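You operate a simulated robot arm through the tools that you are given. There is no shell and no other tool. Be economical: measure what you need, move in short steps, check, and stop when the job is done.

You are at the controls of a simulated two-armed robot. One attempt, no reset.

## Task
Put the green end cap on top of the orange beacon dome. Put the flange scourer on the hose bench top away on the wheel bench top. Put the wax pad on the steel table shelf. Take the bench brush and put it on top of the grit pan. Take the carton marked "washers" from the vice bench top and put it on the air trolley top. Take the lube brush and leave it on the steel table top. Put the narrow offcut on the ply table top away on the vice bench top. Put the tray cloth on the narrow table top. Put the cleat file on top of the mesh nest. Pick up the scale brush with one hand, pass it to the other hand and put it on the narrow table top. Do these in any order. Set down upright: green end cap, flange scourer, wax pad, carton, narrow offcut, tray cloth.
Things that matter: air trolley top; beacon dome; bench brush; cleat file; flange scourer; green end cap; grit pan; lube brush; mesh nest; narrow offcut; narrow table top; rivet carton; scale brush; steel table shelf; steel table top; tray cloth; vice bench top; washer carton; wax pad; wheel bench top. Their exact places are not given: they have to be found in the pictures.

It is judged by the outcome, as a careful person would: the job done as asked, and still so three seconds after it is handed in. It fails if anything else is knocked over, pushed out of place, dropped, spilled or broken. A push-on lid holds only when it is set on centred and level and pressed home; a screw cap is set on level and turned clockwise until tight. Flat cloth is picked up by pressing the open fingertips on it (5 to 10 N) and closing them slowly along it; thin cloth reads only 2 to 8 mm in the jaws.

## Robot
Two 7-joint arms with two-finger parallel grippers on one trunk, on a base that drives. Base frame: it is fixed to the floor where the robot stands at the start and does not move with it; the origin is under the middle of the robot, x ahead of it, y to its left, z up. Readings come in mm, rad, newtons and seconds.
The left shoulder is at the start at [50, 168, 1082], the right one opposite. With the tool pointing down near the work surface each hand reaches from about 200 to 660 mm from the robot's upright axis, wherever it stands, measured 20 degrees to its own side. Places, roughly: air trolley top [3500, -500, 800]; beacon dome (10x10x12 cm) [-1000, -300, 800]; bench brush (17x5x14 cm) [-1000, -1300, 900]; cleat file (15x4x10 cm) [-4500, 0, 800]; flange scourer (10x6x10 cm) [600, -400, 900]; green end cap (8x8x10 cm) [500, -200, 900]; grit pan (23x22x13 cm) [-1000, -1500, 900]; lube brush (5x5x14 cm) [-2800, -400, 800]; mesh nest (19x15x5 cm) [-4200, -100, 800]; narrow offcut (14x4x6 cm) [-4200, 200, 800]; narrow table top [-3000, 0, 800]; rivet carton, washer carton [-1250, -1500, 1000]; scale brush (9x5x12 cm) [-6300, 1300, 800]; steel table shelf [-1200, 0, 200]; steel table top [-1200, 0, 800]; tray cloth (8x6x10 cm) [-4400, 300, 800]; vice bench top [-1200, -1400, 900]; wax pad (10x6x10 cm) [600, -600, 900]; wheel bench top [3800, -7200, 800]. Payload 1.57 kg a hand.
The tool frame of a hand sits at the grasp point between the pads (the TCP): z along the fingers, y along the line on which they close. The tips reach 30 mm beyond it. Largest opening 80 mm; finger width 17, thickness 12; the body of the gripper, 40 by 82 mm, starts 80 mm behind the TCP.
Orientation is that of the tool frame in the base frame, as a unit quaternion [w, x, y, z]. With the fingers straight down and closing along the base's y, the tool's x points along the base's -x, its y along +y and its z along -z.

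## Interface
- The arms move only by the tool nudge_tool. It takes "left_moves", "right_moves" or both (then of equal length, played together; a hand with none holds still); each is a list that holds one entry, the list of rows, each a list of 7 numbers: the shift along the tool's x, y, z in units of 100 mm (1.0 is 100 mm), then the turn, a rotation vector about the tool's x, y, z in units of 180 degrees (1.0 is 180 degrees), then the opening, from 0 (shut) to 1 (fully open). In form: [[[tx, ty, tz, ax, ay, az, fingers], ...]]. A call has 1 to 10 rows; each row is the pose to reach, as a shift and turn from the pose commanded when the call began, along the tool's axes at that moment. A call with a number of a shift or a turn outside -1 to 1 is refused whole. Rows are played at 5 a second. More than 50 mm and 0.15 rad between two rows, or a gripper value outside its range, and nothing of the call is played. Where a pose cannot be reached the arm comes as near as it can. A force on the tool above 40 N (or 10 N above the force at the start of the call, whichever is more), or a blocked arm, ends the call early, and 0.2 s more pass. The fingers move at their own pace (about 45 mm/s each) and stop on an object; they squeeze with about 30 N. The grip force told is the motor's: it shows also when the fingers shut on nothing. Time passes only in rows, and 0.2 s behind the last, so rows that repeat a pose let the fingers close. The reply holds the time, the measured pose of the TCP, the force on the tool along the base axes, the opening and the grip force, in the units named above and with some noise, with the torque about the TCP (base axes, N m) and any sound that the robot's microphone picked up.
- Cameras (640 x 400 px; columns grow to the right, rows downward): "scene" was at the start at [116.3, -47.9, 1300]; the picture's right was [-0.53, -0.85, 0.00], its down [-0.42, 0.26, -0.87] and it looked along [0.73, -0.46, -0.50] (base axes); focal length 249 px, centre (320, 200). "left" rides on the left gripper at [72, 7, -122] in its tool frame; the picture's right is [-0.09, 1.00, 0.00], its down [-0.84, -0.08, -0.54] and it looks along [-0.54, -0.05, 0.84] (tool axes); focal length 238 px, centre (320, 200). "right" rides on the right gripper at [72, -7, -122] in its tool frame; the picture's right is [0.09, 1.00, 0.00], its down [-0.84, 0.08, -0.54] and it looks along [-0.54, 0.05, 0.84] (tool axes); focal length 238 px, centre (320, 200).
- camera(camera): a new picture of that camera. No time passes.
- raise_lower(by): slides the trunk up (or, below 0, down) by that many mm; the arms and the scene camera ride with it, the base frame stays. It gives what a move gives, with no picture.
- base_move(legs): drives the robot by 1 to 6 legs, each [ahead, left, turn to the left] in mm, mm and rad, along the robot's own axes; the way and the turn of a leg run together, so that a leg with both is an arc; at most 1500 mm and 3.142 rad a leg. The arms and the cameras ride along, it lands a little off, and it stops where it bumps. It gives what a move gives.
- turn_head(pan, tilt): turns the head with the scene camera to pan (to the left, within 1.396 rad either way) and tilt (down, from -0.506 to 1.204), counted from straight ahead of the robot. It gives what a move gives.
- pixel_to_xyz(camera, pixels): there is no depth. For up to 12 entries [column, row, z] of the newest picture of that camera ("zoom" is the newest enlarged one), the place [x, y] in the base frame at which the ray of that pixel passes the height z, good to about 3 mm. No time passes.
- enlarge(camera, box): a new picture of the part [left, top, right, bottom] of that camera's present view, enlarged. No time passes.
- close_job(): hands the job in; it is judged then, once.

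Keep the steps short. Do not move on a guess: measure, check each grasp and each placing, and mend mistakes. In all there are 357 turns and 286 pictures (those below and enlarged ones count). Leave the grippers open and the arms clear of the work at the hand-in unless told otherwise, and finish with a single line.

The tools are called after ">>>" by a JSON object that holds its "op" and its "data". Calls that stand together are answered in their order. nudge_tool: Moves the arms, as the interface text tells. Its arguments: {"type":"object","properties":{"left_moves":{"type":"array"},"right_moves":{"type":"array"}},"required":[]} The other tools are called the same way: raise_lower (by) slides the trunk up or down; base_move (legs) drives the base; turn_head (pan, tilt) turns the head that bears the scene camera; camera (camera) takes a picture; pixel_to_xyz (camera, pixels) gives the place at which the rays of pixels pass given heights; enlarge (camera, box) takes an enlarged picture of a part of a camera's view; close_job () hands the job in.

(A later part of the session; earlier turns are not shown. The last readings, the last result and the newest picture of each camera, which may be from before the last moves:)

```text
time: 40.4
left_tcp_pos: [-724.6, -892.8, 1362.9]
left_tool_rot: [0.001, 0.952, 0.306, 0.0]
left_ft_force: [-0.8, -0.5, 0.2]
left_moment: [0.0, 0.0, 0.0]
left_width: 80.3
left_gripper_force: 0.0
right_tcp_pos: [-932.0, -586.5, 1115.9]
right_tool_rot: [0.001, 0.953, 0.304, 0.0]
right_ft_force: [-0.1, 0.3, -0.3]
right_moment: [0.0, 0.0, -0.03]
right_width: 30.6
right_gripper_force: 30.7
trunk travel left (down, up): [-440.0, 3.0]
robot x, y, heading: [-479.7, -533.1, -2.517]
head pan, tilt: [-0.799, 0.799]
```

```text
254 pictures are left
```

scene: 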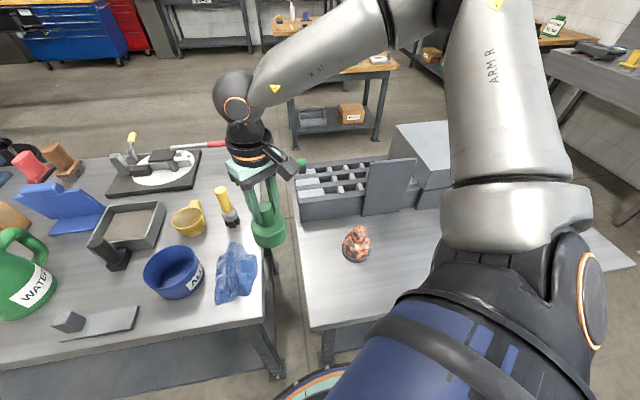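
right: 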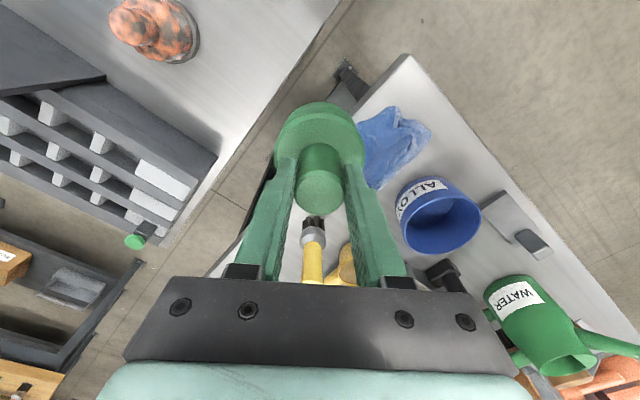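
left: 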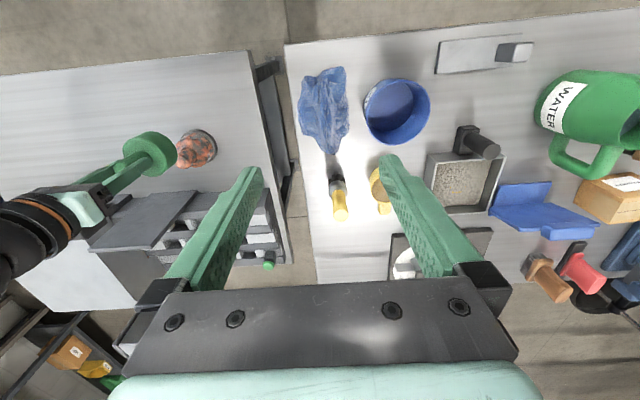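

Both cameras now see the dome freely; I'll enlarge it in each.

>>> {"op": "enlarge", "data": {"camera": "scene", "box": [316, 210, 396, 270]}}

>>> {"op": "pixel_to_xyz", "data": {"camera": "scene", "pixels": [[356, 229, 885], [356, 229, 875], [342, 251, 770], [370, 251, 770], [357, 260, 765]]}}

>>> {"op": "enlarge", "data": {"camera": "right", "box": [90, 0, 220, 80]}}

```text
6.67 times, centred on (356, 240) of scene
```

zoom: 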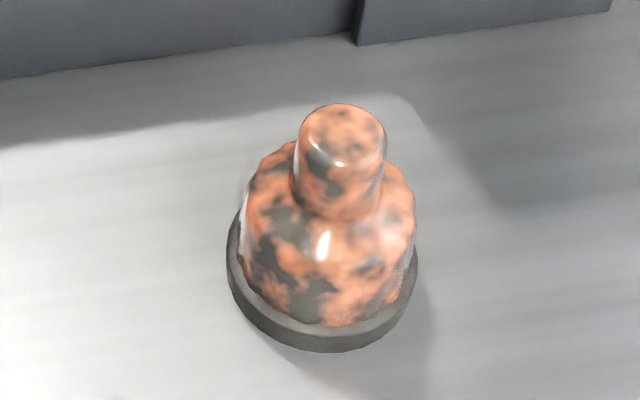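

```text
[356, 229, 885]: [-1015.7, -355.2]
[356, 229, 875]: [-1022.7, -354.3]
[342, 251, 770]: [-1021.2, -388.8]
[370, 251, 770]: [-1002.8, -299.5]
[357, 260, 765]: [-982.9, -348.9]
```

```text
4.92 times, centred on (155, 40) of right
```

zoom: 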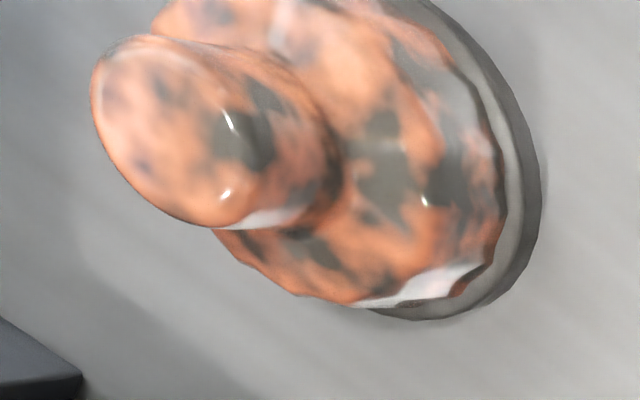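

>>> {"op": "pixel_to_xyz", "data": {"camera": "scene", "pixels": [[359.3, 230.3, 890], [359.3, 230.3, 880], [359.3, 230.3, 870], [344, 250, 775], [372.3, 247, 775]]}}

>>> {"op": "pixel_to_xyz", "data": {"camera": "right", "pixels": [[123.5, 24.8, 890], [123.5, 24.8, 880], [123.5, 24.8, 870]]}}

```text
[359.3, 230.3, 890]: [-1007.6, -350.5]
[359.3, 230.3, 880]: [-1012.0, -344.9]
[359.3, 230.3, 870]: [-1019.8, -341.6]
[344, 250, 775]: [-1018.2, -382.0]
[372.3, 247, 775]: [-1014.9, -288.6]
```

```text
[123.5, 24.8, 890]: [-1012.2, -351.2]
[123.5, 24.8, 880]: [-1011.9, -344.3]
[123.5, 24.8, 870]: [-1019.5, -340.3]
```

Both views agree on (-1012,-345) at z about 880. I'll move the hand there in steps.

>>> {"op": "nudge_tool", "data": {"right_moves": [[[0.1, -0.4, 0, 0, 0, 0, 0], [0.2, -0.8, 0, 0, 0, 0, 0], [0.3, -1.0, 0, 0, 0, 0, 0]]]}}

>>> {"op": "nudge_tool", "data": {"right_moves": [[[0.1, -0.4, 0, 0, 0, 0, 0], [0.2, -0.8, 0, 0, 0, 0, 0], [0.3, -1.0, 0, 0, 0, 0, 0]]]}}

>>> {"op": "nudge_tool", "data": {"right_moves": [[[0.1, -0.3, 0.2, 0, 0, 0, 0], [0.14, -0.43, 0.6, 0, 0, 0, 0], [0.14, -0.43, 1.0, 0, 0, 0, 0], [0.14, -0.43, 1.0, 0, 0, 0, 0]]]}}

>>> {"op": "enlarge", "data": {"camera": "scene", "box": [286, 170, 426, 270]}}

>>> {"op": "camera", "data": {"camera": "right"}}

```text
time: 41.2
left_tcp_pos: [-724.4, -892.4, 1363.4]
left_tool_rot: [-0.001, 0.952, 0.306, -0.001]
left_ft_force: [0.5, 0.1, 0.7]
left_moment: [-0.01, -0.01, -0.01]
left_width: 79.9
left_gripper_force: 0.1
right_tcp_pos: [-966.2, -487.3, 1117.0]
right_tool_rot: [0.003, 0.952, 0.305, -0.001]
right_ft_force: [0.1, 1.0, -0.8]
right_moment: [-0.03, 0.01, 0.0]
right_width: 30.8
right_gripper_force: 29.9
trunk travel left (down, up): [-440.0, 3.0]
robot x, y, heading: [-484.0, -530.7, -2.525]
head pan, tilt: [-0.799, 0.799]
```

```text
time: 42.0
left_tcp_pos: [-724.8, -891.7, 1362.9]
left_tool_rot: [0.0, 0.952, 0.306, 0.0]
left_ft_force: [0.1, 0.7, -0.4]
left_moment: [0.01, 0.0, -0.01]
left_width: 79.8
left_gripper_force: 0.1
right_tcp_pos: [-1000.0, -391.0, 1114.5]
right_tool_rot: [0.001, 0.953, 0.304, -0.002]
right_ft_force: [0.7, 0.2, -1.0]
right_moment: [-0.01, 0.0, 0.0]
right_width: 30.6
right_gripper_force: 30.1
trunk travel left (down, up): [-440.0, 3.0]
robot x, y, heading: [-488.2, -529.8, -2.523]
head pan, tilt: [-0.799, 0.799]
```

```text
time: 43.0
left_tcp_pos: [-725.5, -892.6, 1362.4]
left_tool_rot: [0.0, 0.952, 0.306, 0.001]
left_ft_force: [0.1, 0.3, -1.0]
left_moment: [0.02, 0.04, 0.0]
left_width: 79.9
left_gripper_force: 0.0
right_tcp_pos: [-1014.0, -343.3, 1012.7]
right_tool_rot: [0.001, 0.953, 0.304, -0.002]
right_ft_force: [0.4, -0.4, -0.4]
right_moment: [-0.01, -0.01, -0.01]
right_width: 30.6
right_gripper_force: 29.8
trunk travel left (down, up): [-440.0, 3.0]
robot x, y, heading: [-482.6, -530.7, -2.519]
head pan, tilt: [-0.799, 0.799]
```

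```text
4.00 times, centred on (356, 220) of scene
```

zoom: 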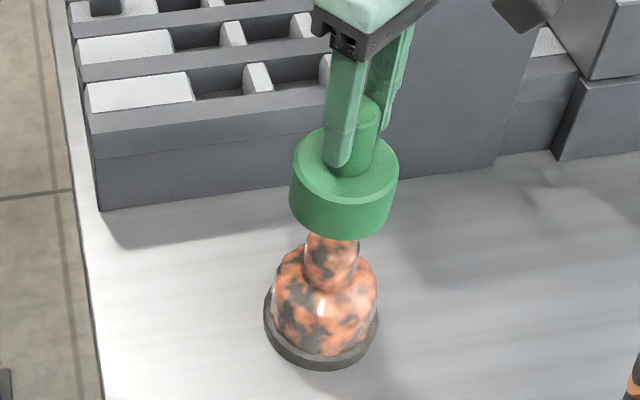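

```text
250 pictures are left
```

right: 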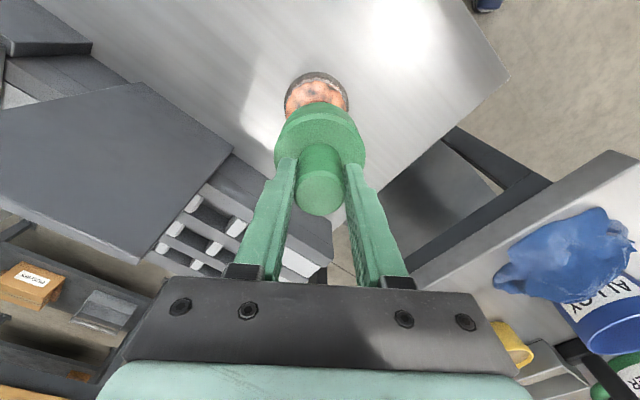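

The cap sits almost over the neck, perhaps 3 mm too far toward +y. I'll correct that and lower slowly, watching the force.

>>> {"op": "nudge_tool", "data": {"right_moves": [[[-0.02, 0.03, 0.1, 0, 0, 0, 0], [-0.02, 0.03, 0.2, 0, 0, 0, 0], [-0.02, 0.03, 0.26, 0, 0, 0, 0], [-0.02, 0.03, 0.3, 0, 0, 0, 0], [-0.02, 0.03, 0.34, 0, 0, 0, 0], [-0.02, 0.03, 0.37, 0, 0, 0, 0], [-0.02, 0.03, 0.39, 0, 0, 0, 0]]]}}

>>> {"op": "enlarge", "data": {"camera": "scene", "box": [286, 170, 426, 270]}}

```text
time: 44.6
left_tcp_pos: [-724.9, -892.7, 1362.8]
left_tool_rot: [0.0, 0.952, 0.307, 0.0]
left_ft_force: [-0.3, -0.3, 0.4]
left_moment: [-0.03, 0.01, -0.01]
left_width: 79.8
left_gripper_force: 0.1
right_tcp_pos: [-1012.6, -348.5, 974.1]
right_tool_rot: [0.001, 0.953, 0.303, -0.001]
right_ft_force: [-0.4, -0.4, -0.6]
right_moment: [-0.01, -0.01, 0.02]
right_width: 30.5
right_gripper_force: 29.7
trunk travel left (down, up): [-440.0, 3.0]
robot x, y, heading: [-482.5, -527.8, -2.517]
head pan, tilt: [-0.799, 0.799]
```

```text
4.00 times, centred on (356, 220) of scene
```

zoom: 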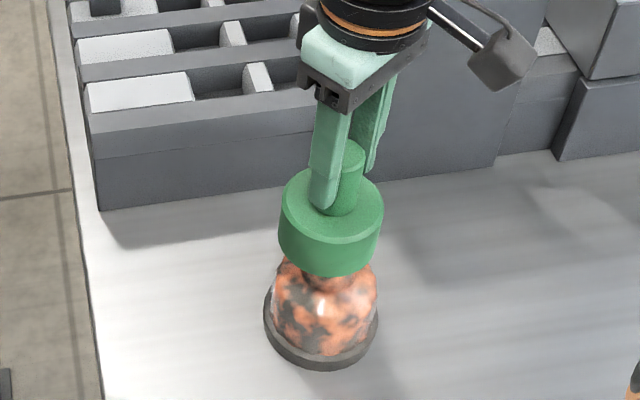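

>>> {"op": "nudge_tool", "data": {"right_moves": [[[0, 0, 0.03, 0, 0, 0, 0], [0, 0, 0.06, 0, 0, 0, 0], [0, 0, 0.09, 0, 0, 0, 0], [0, 0, 0.12, 0, 0, 0, 0], [0, 0, 0.15, 0, 0, 0, 0], [0, 0, 0.18, 0, 0, 0, 0], [0, 0, 0.21, 0, 0, 0, 0]]]}}

>>> {"op": "enlarge", "data": {"camera": "scene", "box": [286, 170, 426, 270]}}

```text
time: 46.2
left_tcp_pos: [-725.4, -892.5, 1363.3]
left_tool_rot: [-0.001, 0.952, 0.306, 0.0]
left_ft_force: [-0.4, -0.4, 0.2]
left_moment: [0.0, 0.0, 0.02]
left_width: 79.9
left_gripper_force: 0.0
right_tcp_pos: [-1013.8, -350.1, 954.0]
right_tool_rot: [0.001, 0.953, 0.304, -0.001]
right_ft_force: [-0.2, -0.9, -1.1]
right_moment: [-0.04, 0.01, -0.02]
right_width: 30.5
right_gripper_force: 30.1
trunk travel left (down, up): [-440.0, 3.0]
robot x, y, heading: [-481.3, -528.1, -2.52]
head pan, tilt: [-0.799, 0.799]
```

```text
4.00 times, centred on (356, 220) of scene
```

zoom: 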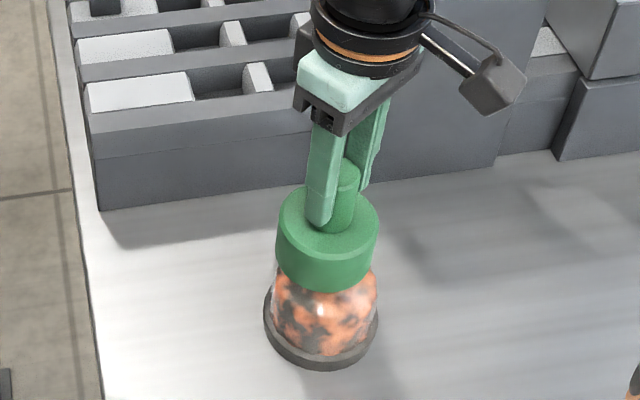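

>>> {"op": "nudge_tool", "data": {"right_moves": [[[0, 0, 0.03, 0, 0, 0, 0], [0, 0, 0.06, 0, 0, 0, 0], [0, 0, 0.09, 0, 0, 0, 0], [0, 0, 0.12, 0, 0, 0, 0], [0, 0, 0.15, 0, 0, 0, 0], [0, 0, 0.18, 0, 0, 0, 0], [0, 0, 0.21, 0, 0, 0, 0]]]}}

>>> {"op": "enlarge", "data": {"camera": "scene", "box": [286, 170, 426, 270]}}

```text
time: 47.8
left_tcp_pos: [-724.6, -892.9, 1363.5]
left_tool_rot: [0.001, 0.952, 0.306, 0.0]
left_ft_force: [0.3, -1.0, -0.1]
left_moment: [0.02, 0.01, 0.02]
left_width: 79.9
left_gripper_force: 0.0
right_tcp_pos: [-1012.4, -348.9, 934.0]
right_tool_rot: [0.002, 0.953, 0.304, 0.0]
right_ft_force: [0.2, -0.2, 0.2]
right_moment: [0.03, -0.04, -0.01]
right_width: 30.6
right_gripper_force: 29.7
trunk travel left (down, up): [-440.0, 3.0]
robot x, y, heading: [-487.6, -531.2, -2.518]
head pan, tilt: [-0.799, 0.799]
```

```text
4.00 times, centred on (356, 220) of scene
```

zoom: 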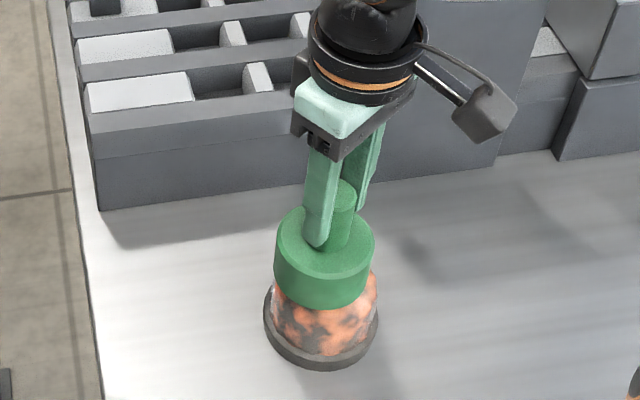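

The cap is hollow and goes over the neck; the force is still only noise. I'll continue slowly.

>>> {"op": "nudge_tool", "data": {"right_moves": [[[0, 0, 0.02, 0, 0, 0, 0], [0, 0, 0.04, 0, 0, 0, 0], [0, 0, 0.06, 0, 0, 0, 0], [0, 0, 0.08, 0, 0, 0, 0], [0, 0, 0.1, 0, 0, 0, 0], [0, 0, 0.12, 0, 0, 0, 0]]]}}

>>> {"op": "enlarge", "data": {"camera": "scene", "box": [286, 170, 426, 270]}}

```text
time: 49.2
left_tcp_pos: [-722.3, -893.0, 1363.7]
left_tool_rot: [0.0, 0.952, 0.306, -0.002]
left_ft_force: [0.5, 0.8, 0.1]
left_moment: [0.02, -0.01, -0.02]
left_width: 80.0
left_gripper_force: 0.0
right_tcp_pos: [-1011.9, -349.5, 923.2]
right_tool_rot: [0.0, 0.953, 0.304, -0.004]
right_ft_force: [3.1, 1.3, 27.6]
right_moment: [-0.28, -0.14, 0.1]
right_width: 30.6
right_gripper_force: 29.8
trunk travel left (down, up): [-440.0, 3.0]
robot x, y, heading: [-479.8, -530.9, -2.519]
head pan, tilt: [-0.799, 0.799]
```

```text
4.00 times, centred on (356, 220) of scene
```

zoom: 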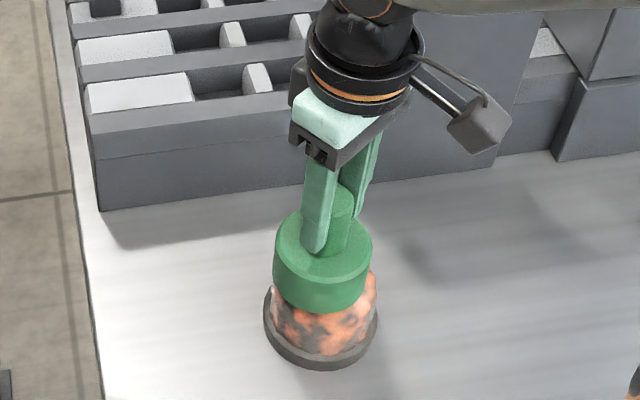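

Contact at 27 N at z 923. I'll press slightly more to see whether it seats.

>>> {"op": "nudge_tool", "data": {"right_moves": [[[0, 0, 0.01, 0, 0, 0, 0], [0, 0, 0.02, 0, 0, 0, 0], [0, 0, 0.02, 0, 0, 0, 0]]]}}

>>> {"op": "nudge_tool", "data": {"right_moves": [[[0, 0, -0.01, 0, 0, 0, 0.2], [0, 0, -0.01, 0, 0, 0, 0.6], [0, 0, -0.01, 0, 0, 0, 0.8], [0, 0, -0.01, 0, 0, 0, 0.8]]]}}

>>> {"op": "nudge_tool", "data": {"right_moves": [[[0, 0, -0.3, 0, 0, 0, 0.8], [0, 0, -0.7, 0, 0, 0, 0.8], [0, 0, -1.0, 0, 0, 0, 0.8], [0, 0, -1.0, 0, 0, 0, 0.8]]]}}

>>> {"op": "enlarge", "data": {"camera": "scene", "box": [286, 170, 426, 270]}}

```text
time: 49.8
left_tcp_pos: [-723.7, -892.9, 1364.9]
left_tool_rot: [-0.001, 0.952, 0.306, -0.001]
left_ft_force: [-0.4, -0.9, 0.1]
left_moment: [0.02, 0.0, -0.04]
left_width: 80.0
left_gripper_force: 0.1
right_tcp_pos: [-1014.5, -349.7, 923.8]
right_tool_rot: [0.0, 0.953, 0.303, -0.006]
right_ft_force: [5.0, 1.0, 19.9]
right_moment: [-0.24, -0.35, 0.0]
right_width: 30.3
right_gripper_force: 30.1
trunk travel left (down, up): [-440.0, 3.0]
robot x, y, heading: [-482.8, -532.4, -2.521]
head pan, tilt: [-0.799, 0.799]
stopped in row 3 (right hand): the force on the tool passed its limit (the readings are from after the stop); the commanded pose is now the measured one
```

```text
time: 50.8
left_tcp_pos: [-724.6, -891.8, 1362.5]
left_tool_rot: [-0.001, 0.952, 0.306, 0.0]
left_ft_force: [-0.3, -0.7, 0.0]
left_moment: [-0.02, -0.03, 0.01]
left_width: 80.1
left_gripper_force: 0.0
right_tcp_pos: [-1015.0, -349.7, 921.6]
right_tool_rot: [0.001, 0.953, 0.303, -0.004]
right_ft_force: [1.2, 0.4, -0.1]
right_moment: [-0.01, -0.02, -0.01]
right_width: 63.9
right_gripper_force: 0.0
trunk travel left (down, up): [-440.0, 3.0]
robot x, y, heading: [-480.0, -533.1, -2.518]
head pan, tilt: [-0.799, 0.799]
```

```text
time: 51.8
left_tcp_pos: [-725.6, -892.9, 1362.6]
left_tool_rot: [-0.001, 0.952, 0.306, 0.0]
left_ft_force: [-0.2, 0.5, -0.3]
left_moment: [-0.01, 0.0, 0.0]
left_width: 79.7
left_gripper_force: 0.2
right_tcp_pos: [-1014.4, -349.0, 1020.3]
right_tool_rot: [0.001, 0.953, 0.304, -0.004]
right_ft_force: [0.4, -1.3, -0.2]
right_moment: [0.02, 0.0, 0.01]
right_width: 64.0
right_gripper_force: 0.1
trunk travel left (down, up): [-440.0, 3.0]
robot x, y, heading: [-482.0, -529.0, -2.522]
head pan, tilt: [-0.799, 0.799]
```

```text
4.00 times, centred on (356, 220) of scene
```

zoom: 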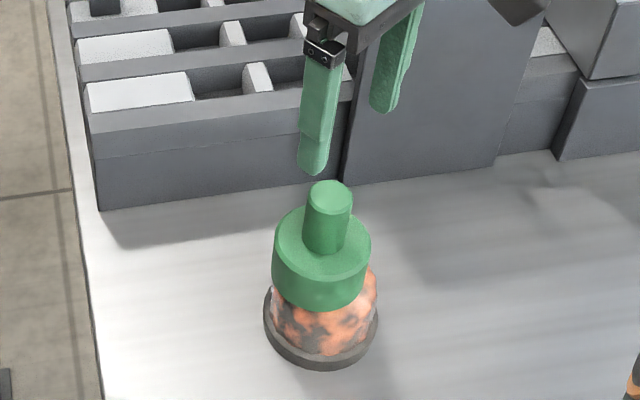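

I'll check that the cap is level from the right camera and from farther off.

>>> {"op": "nudge_tool", "data": {"right_moves": [[[0.3, 0, -0.2, 0, 0, 0, 0.8], [0.6, 0.2, -0.5, 0, 0, 0, 0.8], [0.9, 0.4, -0.7, 0, 0, 0, 0.8]]]}}

>>> {"op": "enlarge", "data": {"camera": "right", "box": [220, 20, 420, 160]}}

>>> {"op": "enlarge", "data": {"camera": "scene", "box": [316, 200, 396, 260]}}

```text
time: 52.6
left_tcp_pos: [-722.5, -892.0, 1363.6]
left_tool_rot: [0.0, 0.952, 0.307, -0.001]
left_ft_force: [-0.1, 0.6, 0.2]
left_moment: [0.01, 0.04, -0.01]
left_width: 80.0
left_gripper_force: 0.0
right_tcp_pos: [-917.5, -331.0, 1090.3]
right_tool_rot: [0.001, 0.953, 0.303, -0.006]
right_ft_force: [0.3, -1.0, 0.3]
right_moment: [-0.01, 0.02, 0.02]
right_width: 63.8
right_gripper_force: 0.0
trunk travel left (down, up): [-440.0, 3.0]
robot x, y, heading: [-485.5, -526.6, -2.522]
head pan, tilt: [-0.799, 0.799]
```

```text
2.86 times, centred on (320, 90) of right
```

zoom: 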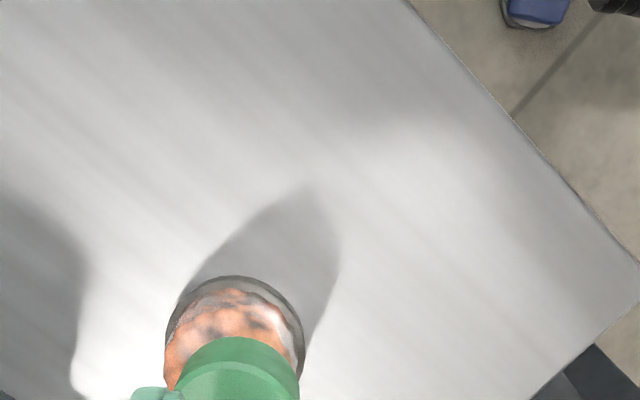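

```text
6.67 times, centred on (356, 230) of scene
```

zoom: 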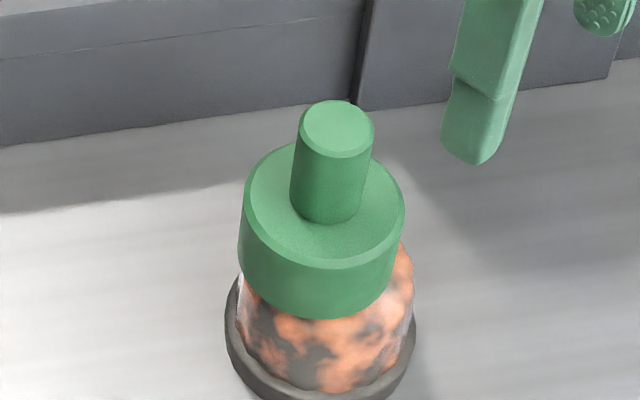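

The cap sits on the dome. Next is the vice bench: I'll look that way for the bench brush and grit pan.

>>> {"op": "turn_head", "data": {"pan": 0.1, "tilt": 0.6}}

>>> {"op": "camera", "data": {"camera": "scene"}}

>>> {"op": "camera", "data": {"camera": "left"}}

```text
time: 53.8
left_tcp_pos: [-725.5, -892.5, 1363.1]
left_tool_rot: [-0.001, 0.952, 0.306, 0.0]
left_ft_force: [-0.3, -0.5, -0.3]
left_moment: [0.0, 0.02, 0.02]
left_width: 80.0
left_gripper_force: 0.1
right_tcp_pos: [-918.0, -330.2, 1090.9]
right_tool_rot: [0.0, 0.953, 0.304, -0.004]
right_ft_force: [0.5, -0.4, 0.0]
right_moment: [0.01, -0.02, 0.0]
right_width: 64.0
right_gripper_force: 0.1
trunk travel left (down, up): [-440.0, 3.0]
robot x, y, heading: [-485.6, -531.9, -2.522]
head pan, tilt: [0.099, 0.6]
```

```text
242 pictures are left
```

scene: 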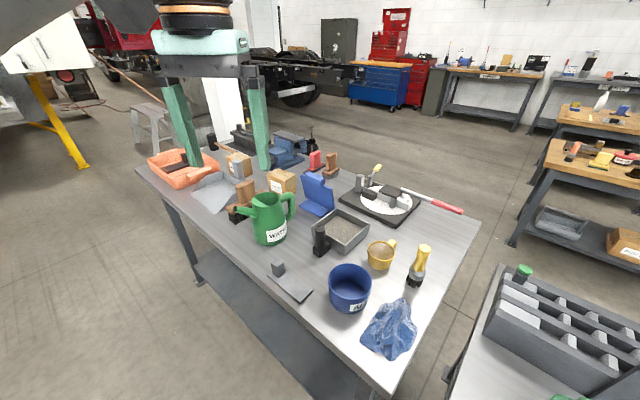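

```text
241 pictures are left
```

left: 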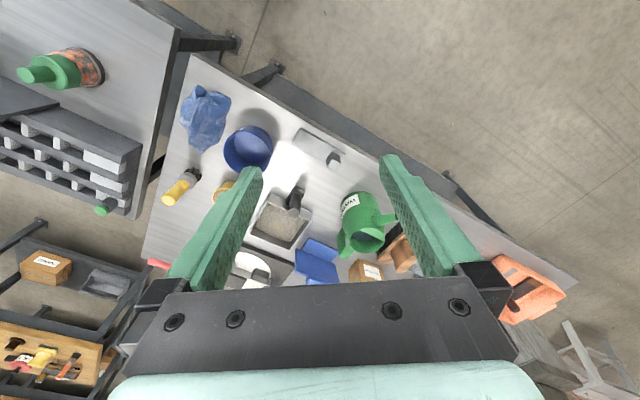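

>>> {"op": "enlarge", "data": {"camera": "scene", "box": [140, 110, 380, 260]}}

>>> {"op": "pixel_to_xyz", "data": {"camera": "scene", "pixels": [[340, 240, 850], [185, 168, 880], [243, 200, 900], [330, 160, 900], [316, 160, 900], [282, 180, 900], [238, 162, 900], [380, 200, 870], [137, 170, 850], [385, 395, 850], [478, 220, 850], [320, 190, 900]]}}

>>> {"op": "pixel_to_xyz", "data": {"camera": "left", "pixels": [[283, 218, 850], [535, 285, 880], [408, 250, 900], [366, 270, 900], [190, 60, 850], [575, 285, 850], [198, 110, 850], [250, 148, 850]]}}

```text
2.67 times, centred on (260, 185) of scene
```

zoom: 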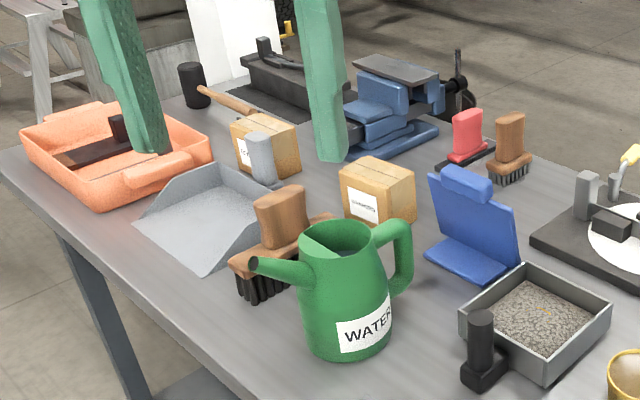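

```text
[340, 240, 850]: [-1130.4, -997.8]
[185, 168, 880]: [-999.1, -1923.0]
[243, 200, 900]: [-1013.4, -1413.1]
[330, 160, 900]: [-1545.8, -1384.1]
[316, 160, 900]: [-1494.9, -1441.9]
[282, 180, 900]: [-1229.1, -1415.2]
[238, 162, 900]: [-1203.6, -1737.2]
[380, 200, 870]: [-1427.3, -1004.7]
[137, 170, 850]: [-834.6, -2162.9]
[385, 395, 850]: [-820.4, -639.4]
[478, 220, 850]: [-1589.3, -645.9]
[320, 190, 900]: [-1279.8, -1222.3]
```

```text
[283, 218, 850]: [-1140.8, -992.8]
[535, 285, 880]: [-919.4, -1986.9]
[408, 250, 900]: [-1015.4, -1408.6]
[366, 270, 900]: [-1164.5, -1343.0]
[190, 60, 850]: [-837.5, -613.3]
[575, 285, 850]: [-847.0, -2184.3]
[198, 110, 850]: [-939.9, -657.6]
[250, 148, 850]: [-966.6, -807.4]
```

The bench brush is the brown, black-bristled one at about (-1013,-1408), and the grey dustpan beyond is the grit pan. I'll raise the right hand, turn to face along the bench and drive there.

>>> {"op": "nudge_tool", "data": {"right_moves": [[[0, 0.2, -0.4, 0, 0, 0, 1], [0.1, 0.4, -0.8, 0, 0, 0, 1], [0.2, 0.5, -1.0, 0, 0, 0, 1]]]}}

>>> {"op": "base_move", "data": {"legs": [[0, 0, 0.62], [710, 242, 0]]}}

>>> {"op": "turn_head", "data": {"pan": -1.0, "tilt": 0.75}}

>>> {"op": "camera", "data": {"camera": "scene"}}

>>> {"op": "camera", "data": {"camera": "right"}}

```text
time: 54.6
left_tcp_pos: [-725.1, -892.4, 1362.1]
left_tool_rot: [0.001, 0.952, 0.305, -0.001]
left_ft_force: [0.1, 0.2, -0.8]
left_moment: [0.0, -0.02, -0.04]
left_width: 80.2
left_gripper_force: 0.0
right_tcp_pos: [-871.3, -357.4, 1192.6]
right_tool_rot: [0.0, 0.953, 0.303, -0.004]
right_ft_force: [-0.5, 0.1, -0.2]
right_moment: [0.02, -0.01, 0.03]
right_width: 80.1
right_gripper_force: 0.0
trunk travel left (down, up): [-440.0, 3.0]
robot x, y, heading: [-484.2, -531.3, -2.523]
head pan, tilt: [0.099, 0.6]
```

```text
time: 60.5
left_tcp_pos: [-438.6, -1721.3, 1364.1]
left_tool_rot: [0.0, 0.803, 0.597, 0.0]
left_ft_force: [-0.2, -0.3, 0.5]
left_moment: [0.02, 0.02, 0.0]
left_width: 79.9
left_gripper_force: 0.1
right_tcp_pos: [-881.1, -1387.7, 1191.5]
right_tool_rot: [0.002, 0.804, 0.595, -0.005]
right_ft_force: [0.3, -0.5, 0.2]
right_moment: [-0.01, 0.0, 0.01]
right_width: 79.8
right_gripper_force: 0.0
trunk travel left (down, up): [-440.0, 3.0]
robot x, y, heading: [-470.5, -1286.9, -1.863]
head pan, tilt: [0.099, 0.6]
```

```text
time: 61.8
left_tcp_pos: [-438.4, -1721.7, 1362.6]
left_tool_rot: [0.0, 0.802, 0.597, 0.0]
left_ft_force: [-1.0, 0.4, 0.0]
left_moment: [0.0, -0.03, 0.0]
left_width: 80.2
left_gripper_force: 0.2
right_tcp_pos: [-882.8, -1388.1, 1191.9]
right_tool_rot: [0.001, 0.804, 0.594, -0.004]
right_ft_force: [0.2, 0.0, -0.2]
right_moment: [-0.01, -0.02, 0.01]
right_width: 79.9
right_gripper_force: 0.1
trunk travel left (down, up): [-440.0, 3.0]
robot x, y, heading: [-466.2, -1287.6, -1.864]
head pan, tilt: [-1.0, 0.75]
```

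```text
239 pictures are left
```

scene: 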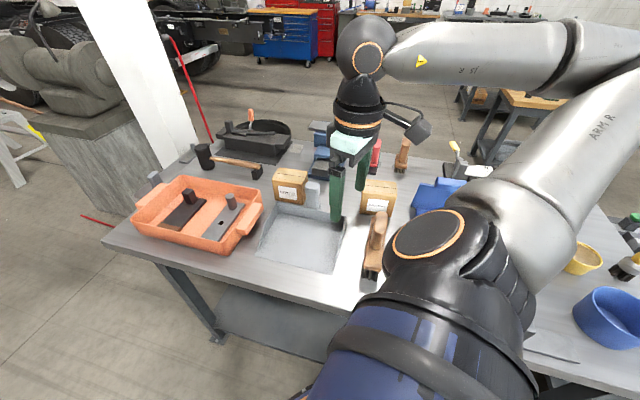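

```text
238 pictures are left
```

right: 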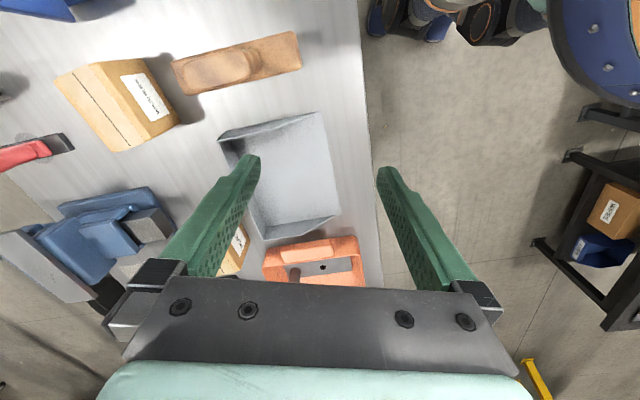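

Good view: the brush is at (237,62) and the dustpan at (290,180), with the two cartons. I'll enlarge to read labels and measure.

>>> {"op": "enlarge", "data": {"camera": "right", "box": [50, 20, 310, 180]}}

>>> {"op": "enlarge", "data": {"camera": "scene", "box": [250, 140, 420, 280]}}

>>> {"op": "pixel_to_xyz", "data": {"camera": "right", "pixels": [[220, 68, 980], [220, 68, 950], [175, 80, 900], [300, 52, 900], [222, 135, 860], [322, 113, 860], [338, 210, 860], [262, 237, 860], [145, 95, 920]]}}

>>> {"op": "pixel_to_xyz", "data": {"camera": "scene", "pixels": [[379, 222, 980], [379, 222, 950]]}}

```text
2.46 times, centred on (180, 100) of right
```

zoom: 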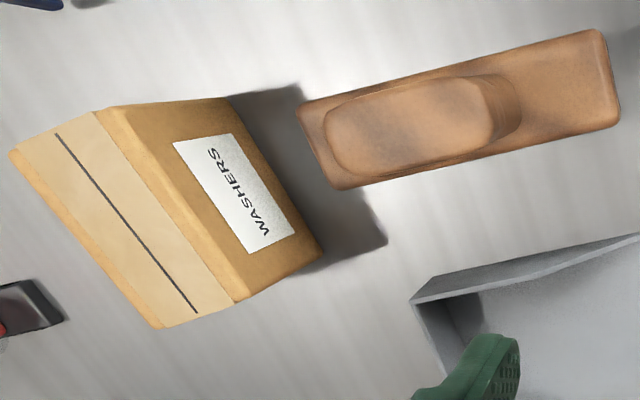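

```text
2.86 times, centred on (335, 210) of scene
```

zoom: 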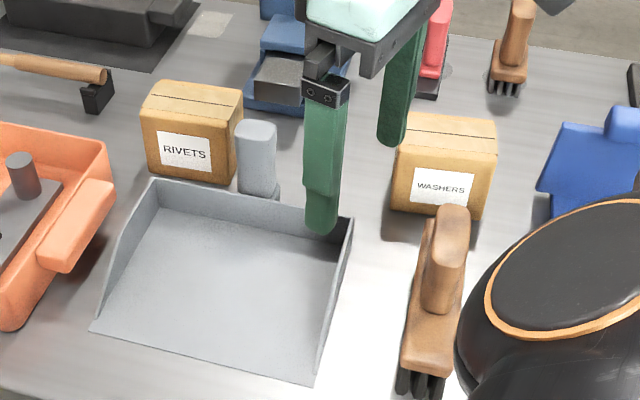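

```text
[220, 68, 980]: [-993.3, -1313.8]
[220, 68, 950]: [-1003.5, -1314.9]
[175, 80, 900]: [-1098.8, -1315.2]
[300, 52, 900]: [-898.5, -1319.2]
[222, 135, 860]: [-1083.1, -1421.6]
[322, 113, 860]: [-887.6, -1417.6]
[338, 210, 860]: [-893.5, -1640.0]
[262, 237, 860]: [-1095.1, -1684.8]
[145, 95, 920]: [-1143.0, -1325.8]
```

```text
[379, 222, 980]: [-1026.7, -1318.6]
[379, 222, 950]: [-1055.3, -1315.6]
```

The brush handle is at about (-995,-1316) with its long axis along x; its carton neighbour is WASHERS. I'll turn the right tool 73° so the fingers close along y, and move above the handle.

>>> {"op": "nudge_tool", "data": {"right_moves": [[[0.04, -0.11, 0, 0, 0, 0.045, 1], [0.08, -0.22, 0, 0, 0, 0.09, 1], [0.12, -0.33, 0, 0, 0, 0.135, 1], [0.16, -0.44, 0, 0, 0, 0.18, 1], [0.2, -0.55, 0, 0, 0, 0.225, 1], [0.24, -0.66, 0, 0, 0, 0.27, 1], [0.28, -0.77, 0, 0, 0, 0.315, 1], [0.32, -0.88, 0, 0, 0, 0.36, 1], [0.36, -1.0, 0, 0, 0, 0.405, 1], [0.36, -1.0, 0, 0, 0, 0.405, 1]]]}}

>>> {"op": "camera", "data": {"camera": "right"}}

```text
time: 64.0
left_tcp_pos: [-439.1, -1722.8, 1363.5]
left_tool_rot: [0.0, 0.802, 0.597, 0.0]
left_ft_force: [0.2, 0.0, -0.1]
left_moment: [-0.02, 0.06, 0.02]
left_width: 79.9
left_gripper_force: 0.0
right_tcp_pos: [-969.0, -1323.2, 1191.6]
right_tool_rot: [0.004, 1.0, 0.0, -0.002]
right_ft_force: [-0.7, 0.2, -0.9]
right_moment: [0.02, 0.01, -0.04]
right_width: 79.9
right_gripper_force: 0.0
trunk travel left (down, up): [-440.0, 3.0]
robot x, y, heading: [-467.5, -1285.4, -1.865]
head pan, tilt: [-1.0, 0.75]
```

```text
235 pictures are left
```

right: 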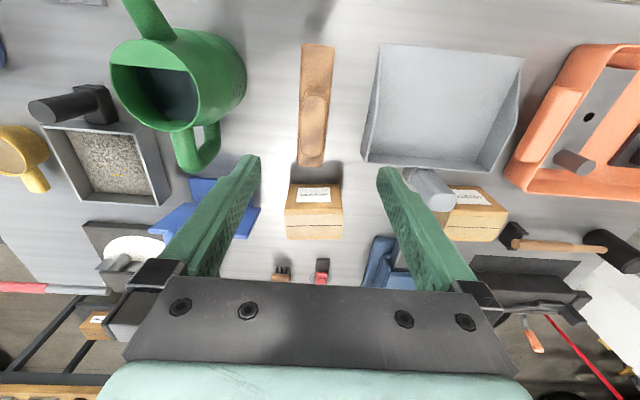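

>>> {"op": "pixel_to_xyz", "data": {"camera": "right", "pixels": [[313, 125, 990], [313, 93, 990], [313, 160, 990], [300, 130, 990], [328, 130, 990], [317, 60, 900], [312, 165, 900], [350, 90, 860], [314, 212, 950], [363, 160, 860], [525, 58, 900], [484, 172, 900], [432, 190, 950], [380, 45, 900]]}}

>>> {"op": "pixel_to_xyz", "data": {"camera": "scene", "pixels": [[381.5, 217, 990], [381.5, 217, 1010]]}}

```text
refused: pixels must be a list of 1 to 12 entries
```

```text
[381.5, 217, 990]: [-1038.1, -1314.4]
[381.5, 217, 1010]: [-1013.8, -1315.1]
```

>>> {"op": "pixel_to_xyz", "data": {"camera": "right", "pixels": [[313, 125, 990], [313, 125, 1010], [313, 93, 990], [313, 160, 990], [300, 130, 990], [328, 130, 990], [314, 212, 950], [525, 58, 870], [484, 172, 870], [432, 190, 970], [380, 45, 870], [363, 160, 870]]}}

```text
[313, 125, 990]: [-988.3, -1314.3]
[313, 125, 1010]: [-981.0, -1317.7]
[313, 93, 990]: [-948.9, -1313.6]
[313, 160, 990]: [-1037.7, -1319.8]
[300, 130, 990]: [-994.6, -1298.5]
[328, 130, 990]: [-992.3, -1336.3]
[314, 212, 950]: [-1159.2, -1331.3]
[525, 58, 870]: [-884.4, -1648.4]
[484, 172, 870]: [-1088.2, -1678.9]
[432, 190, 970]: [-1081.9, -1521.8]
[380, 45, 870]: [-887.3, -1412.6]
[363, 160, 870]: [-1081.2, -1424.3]
```

>>> {"op": "nudge_tool", "data": {"right_moves": [[[-0.1, -0.05, 0.3, 0, 0, 0, 1], [-0.2, -0.05, 0.6, 0, 0, 0, 1], [-0.25, -0.05, 0.9, 0, 0, 0, 1], [-0.25, -0.05, 0.9, 0, 0, 0, 1]]]}}

>>> {"op": "camera", "data": {"camera": "right"}}

>>> {"op": "enlarge", "data": {"camera": "scene", "box": [300, 130, 460, 280]}}

```text
time: 65.0
left_tcp_pos: [-439.1, -1720.5, 1364.9]
left_tool_rot: [0.001, 0.803, 0.597, 0.0]
left_ft_force: [0.5, 0.2, -0.2]
left_moment: [0.0, 0.03, -0.03]
left_width: 80.1
left_gripper_force: 0.0
right_tcp_pos: [-994.0, -1320.6, 1098.0]
right_tool_rot: [0.004, 1.0, 0.001, -0.002]
right_ft_force: [-0.4, -0.7, 0.2]
right_moment: [0.01, 0.0, -0.02]
right_width: 80.2
right_gripper_force: 0.1
trunk travel left (down, up): [-440.0, 3.0]
robot x, y, heading: [-467.4, -1282.2, -1.862]
head pan, tilt: [-1.0, 0.75]
```

```text
234 pictures are left
```

right: 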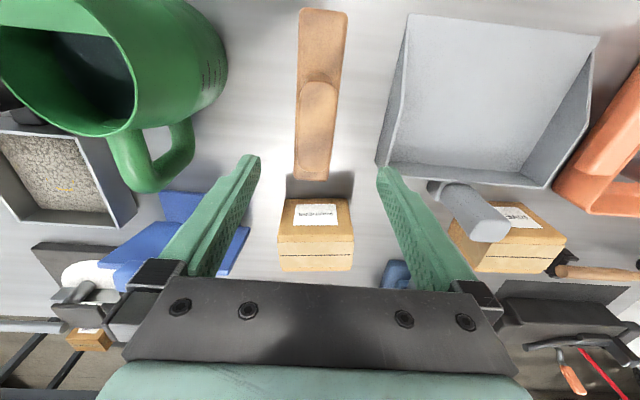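

```text
2.67 times, centred on (380, 205) of scene
```

zoom: 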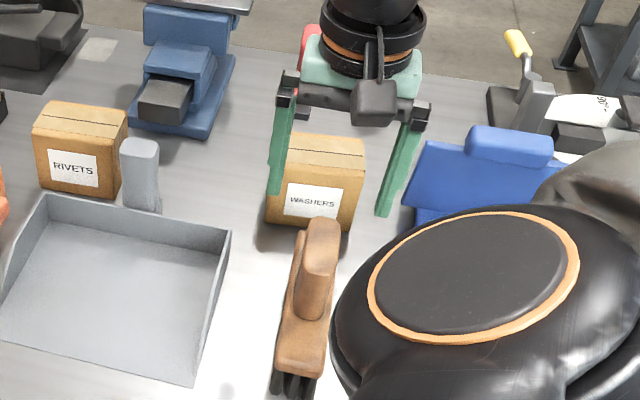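

The two views disagree unless the handle top is higher than I thought. I'll check more carefully with both current pictures.

>>> {"op": "pixel_to_xyz", "data": {"camera": "right", "pixels": [[319, 84, 1000], [319, 84, 1030], [319, 84, 1050], [330, 12, 940], [330, 12, 970], [408, 15, 860], [408, 15, 900]]}}

>>> {"op": "pixel_to_xyz", "data": {"camera": "zoom", "pixels": [[330, 248, 1000], [330, 248, 1030], [330, 248, 1050], [300, 375, 940], [300, 375, 970], [190, 385, 860], [190, 385, 900]]}}

```text
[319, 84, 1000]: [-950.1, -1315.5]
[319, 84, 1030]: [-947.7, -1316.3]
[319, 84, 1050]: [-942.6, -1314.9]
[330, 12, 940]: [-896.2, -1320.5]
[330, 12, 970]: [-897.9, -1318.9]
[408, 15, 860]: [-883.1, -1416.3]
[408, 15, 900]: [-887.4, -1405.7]
```

```text
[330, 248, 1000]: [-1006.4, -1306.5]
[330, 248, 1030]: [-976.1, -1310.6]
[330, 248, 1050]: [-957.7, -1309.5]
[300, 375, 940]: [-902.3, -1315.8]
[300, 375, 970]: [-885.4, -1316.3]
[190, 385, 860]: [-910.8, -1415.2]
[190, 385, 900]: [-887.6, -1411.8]
```

>>> {"op": "enlarge", "data": {"camera": "right", "box": [260, 0, 380, 190]}}

>>> {"op": "pixel_to_xyz", "data": {"camera": "right", "pixels": [[318, 84, 1042], [318, 110, 1042], [318, 130, 1042], [318, 150, 1042], [300, 110, 1042], [337, 110, 1042], [313, 178, 945]]}}

```text
2.11 times, centred on (320, 95) of right
```

zoom: 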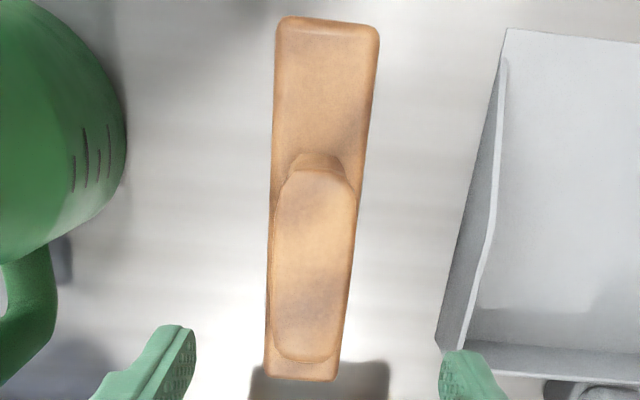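

```text
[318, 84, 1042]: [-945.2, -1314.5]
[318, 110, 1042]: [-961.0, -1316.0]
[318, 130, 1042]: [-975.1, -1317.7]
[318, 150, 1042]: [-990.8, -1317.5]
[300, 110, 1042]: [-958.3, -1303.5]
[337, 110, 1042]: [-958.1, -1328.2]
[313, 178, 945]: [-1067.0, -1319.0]
```

Handle top centre is about (-976,-1316) at z 1042, with bench top about 900. I'll lower to z 1022 there and close.

>>> {"op": "nudge_tool", "data": {"right_moves": [[[0.1, -0.04, 0.2, 0, 0, 0, 1], [0.17, -0.05, 0.5, 0, 0, 0, 1], [0.17, -0.05, 0.76, 0, 0, 0, 1], [0.17, -0.05, 0.76, 0, 0, 0, 0.5], [0.17, -0.05, 0.76, 0, 0, 0, 0.1], [0.17, -0.05, 0.76, 0, 0, 0, 0.1], [0.17, -0.05, 0.76, 0, 0, 0, 0.1]]]}}

>>> {"op": "camera", "data": {"camera": "right"}}

```text
time: 66.6
left_tcp_pos: [-439.2, -1721.0, 1363.4]
left_tool_rot: [-0.001, 0.803, 0.597, 0.0]
left_ft_force: [-0.2, 0.4, 0.3]
left_moment: [-0.01, -0.02, 0.01]
left_width: 80.2
left_gripper_force: 0.0
right_tcp_pos: [-976.5, -1315.4, 1023.2]
right_tool_rot: [0.004, 1.0, 0.001, -0.002]
right_ft_force: [0.2, -0.9, 0.1]
right_moment: [-0.07, 0.07, -0.05]
right_width: 29.8
right_gripper_force: 21.4
trunk travel left (down, up): [-440.0, 3.0]
robot x, y, heading: [-468.2, -1286.1, -1.866]
head pan, tilt: [-1.0, 0.75]
```

```text
231 pictures are left
```

right: 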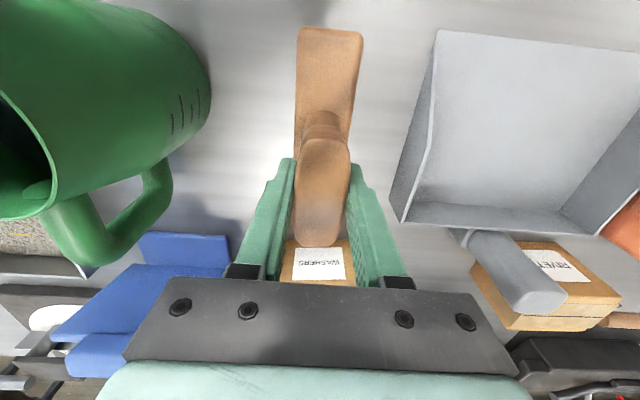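

>>> {"op": "pixel_to_xyz", "data": {"camera": "right", "pixels": [[437, 30, 905], [630, 50, 905], [403, 222, 905], [447, 205, 905], [610, 225, 905], [605, 232, 950]]}}

>>> {"op": "nudge_tool", "data": {"right_moves": [[[0, 0, -0.3, 0, 0, 0, 0], [0, 0, -0.6, 0, 0, 0, 0], [0, 0, -0.8, 0, 0, 0, 0], [0, 0.4, -0.8, 0, 0, 0, 0], [0, 0.8, -0.8, 0, 0, 0, 0], [0, 1.0, -0.8, 0, 0, 0, 0]]]}}

>>> {"op": "camera", "data": {"camera": "right"}}

>>> {"op": "camera", "data": {"camera": "scene"}}

```text
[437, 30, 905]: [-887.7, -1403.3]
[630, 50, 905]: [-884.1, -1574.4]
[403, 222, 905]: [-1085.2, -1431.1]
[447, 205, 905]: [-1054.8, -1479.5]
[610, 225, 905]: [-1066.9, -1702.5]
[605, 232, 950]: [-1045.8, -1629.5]
```

```text
time: 68.0
left_tcp_pos: [-439.4, -1721.7, 1363.5]
left_tool_rot: [0.0, 0.802, 0.597, 0.0]
left_ft_force: [0.2, -0.6, -0.4]
left_moment: [0.03, -0.02, -0.03]
left_width: 80.3
left_gripper_force: 0.0
right_tcp_pos: [-976.9, -1414.9, 1105.1]
right_tool_rot: [0.004, 1.0, 0.001, -0.002]
right_ft_force: [0.6, -0.5, -3.8]
right_moment: [0.04, -0.02, 0.0]
right_width: 29.6
right_gripper_force: 29.9
trunk travel left (down, up): [-440.0, 3.0]
robot x, y, heading: [-466.3, -1286.6, -1.863]
head pan, tilt: [-1.0, 0.75]
```

```text
230 pictures are left
```

right: 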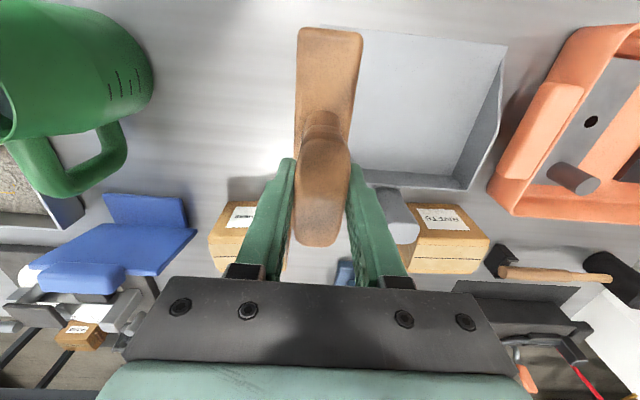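

```text
229 pictures are left
```

scene: 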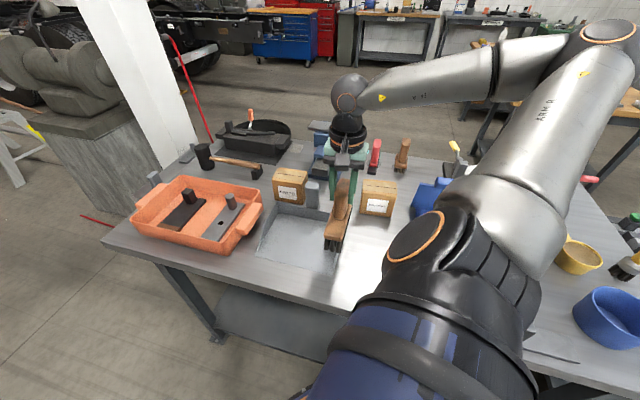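

>>> {"op": "pixel_to_xyz", "data": {"camera": "right", "pixels": [[507, 45, 905], [462, 180, 905], [468, 188, 905], [499, 75, 930], [407, 235, 1030], [400, 195, 1030]]}}

```text
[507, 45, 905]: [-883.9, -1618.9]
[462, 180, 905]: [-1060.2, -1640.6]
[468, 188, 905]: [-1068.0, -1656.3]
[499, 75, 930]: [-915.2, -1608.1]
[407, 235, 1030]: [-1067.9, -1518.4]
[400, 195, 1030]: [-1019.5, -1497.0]
```

The pan floor centre is about y -1515, x -887 to -1060. I'll move over it with the brush a bit forward and lower until contact.

>>> {"op": "nudge_tool", "data": {"right_moves": [[[0.04, 0.4, 0, 0, 0, 0, 0], [0.09, 0.8, 0, 0, 0, 0, 0], [0.09, 1.0, 0, 0, 0, 0, 0], [0.09, 1.0, 0.3, 0, 0, 0, 0], [0.09, 1.0, 0.5, 0, 0, 0, 0], [0.09, 1.0, 0.5, 0, 0, 0, 0]]]}}

>>> {"op": "camera", "data": {"camera": "right"}}

>>> {"op": "enlarge", "data": {"camera": "scene", "box": [230, 140, 390, 280]}}

```text
time: 69.4
left_tcp_pos: [-439.7, -1721.8, 1363.7]
left_tool_rot: [0.0, 0.803, 0.596, 0.0]
left_ft_force: [-0.6, -0.1, 0.2]
left_moment: [-0.04, -0.01, 0.0]
left_width: 79.9
left_gripper_force: 0.2
right_tcp_pos: [-966.7, -1516.8, 1056.3]
right_tool_rot: [0.004, 1.0, 0.001, -0.002]
right_ft_force: [-0.1, 0.1, -3.9]
right_moment: [-0.02, -0.01, 0.01]
right_width: 29.8
right_gripper_force: 30.1
trunk travel left (down, up): [-440.0, 3.0]
robot x, y, heading: [-466.2, -1288.4, -1.864]
head pan, tilt: [-1.0, 0.75]
```

```text
228 pictures are left
```

right: 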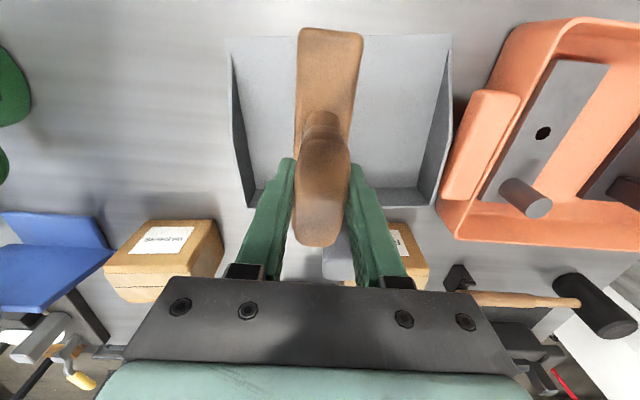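

```text
2.86 times, centred on (310, 210) of scene
```

zoom: 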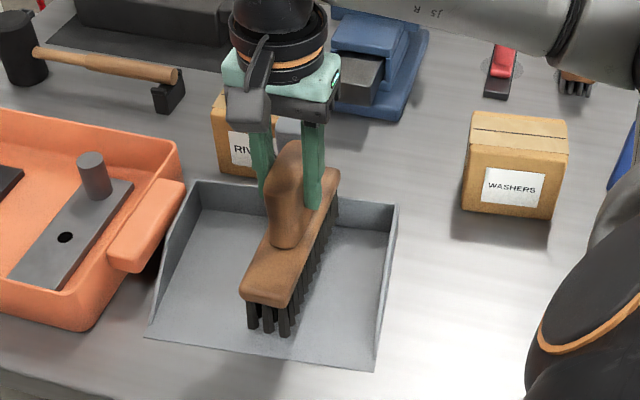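

Well centred. I'll lower until it touches.

>>> {"op": "nudge_tool", "data": {"right_moves": [[[0, 0, 0.1, 0, 0, 0, 0], [0, 0, 0.2, 0, 0, 0, 0], [0, 0, 0.24, 0, 0, 0, 0], [0, 0, 0.27, 0, 0, 0, 0], [0, 0, 0.3, 0, 0, 0, 0], [0, 0, 0.32, 0, 0, 0, 0]]]}}

>>> {"op": "camera", "data": {"camera": "right"}}

```text
time: 70.8
left_tcp_pos: [-436.2, -1719.6, 1363.3]
left_tool_rot: [-0.001, 0.803, 0.596, 0.0]
left_ft_force: [0.9, 0.0, 0.7]
left_moment: [-0.05, -0.01, 0.03]
left_width: 79.8
left_gripper_force: 0.2
right_tcp_pos: [-968.0, -1516.0, 1027.9]
right_tool_rot: [0.008, 1.0, 0.0, -0.006]
right_ft_force: [-4.6, 0.6, 27.7]
right_moment: [0.74, -0.45, 0.07]
right_width: 29.9
right_gripper_force: 29.9
trunk travel left (down, up): [-440.0, 3.0]
robot x, y, heading: [-468.2, -1287.6, -1.863]
head pan, tilt: [-1.0, 0.75]
```

```text
226 pictures are left
```

right: 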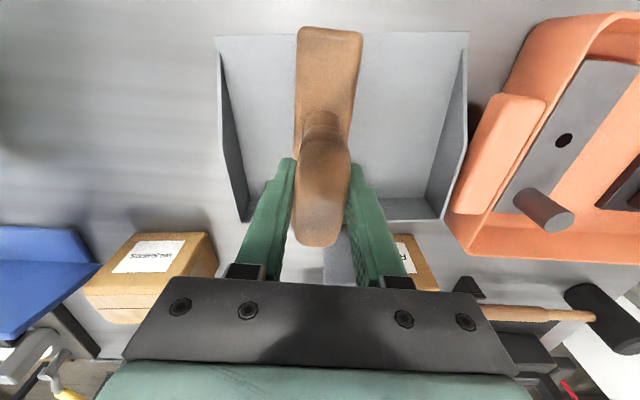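

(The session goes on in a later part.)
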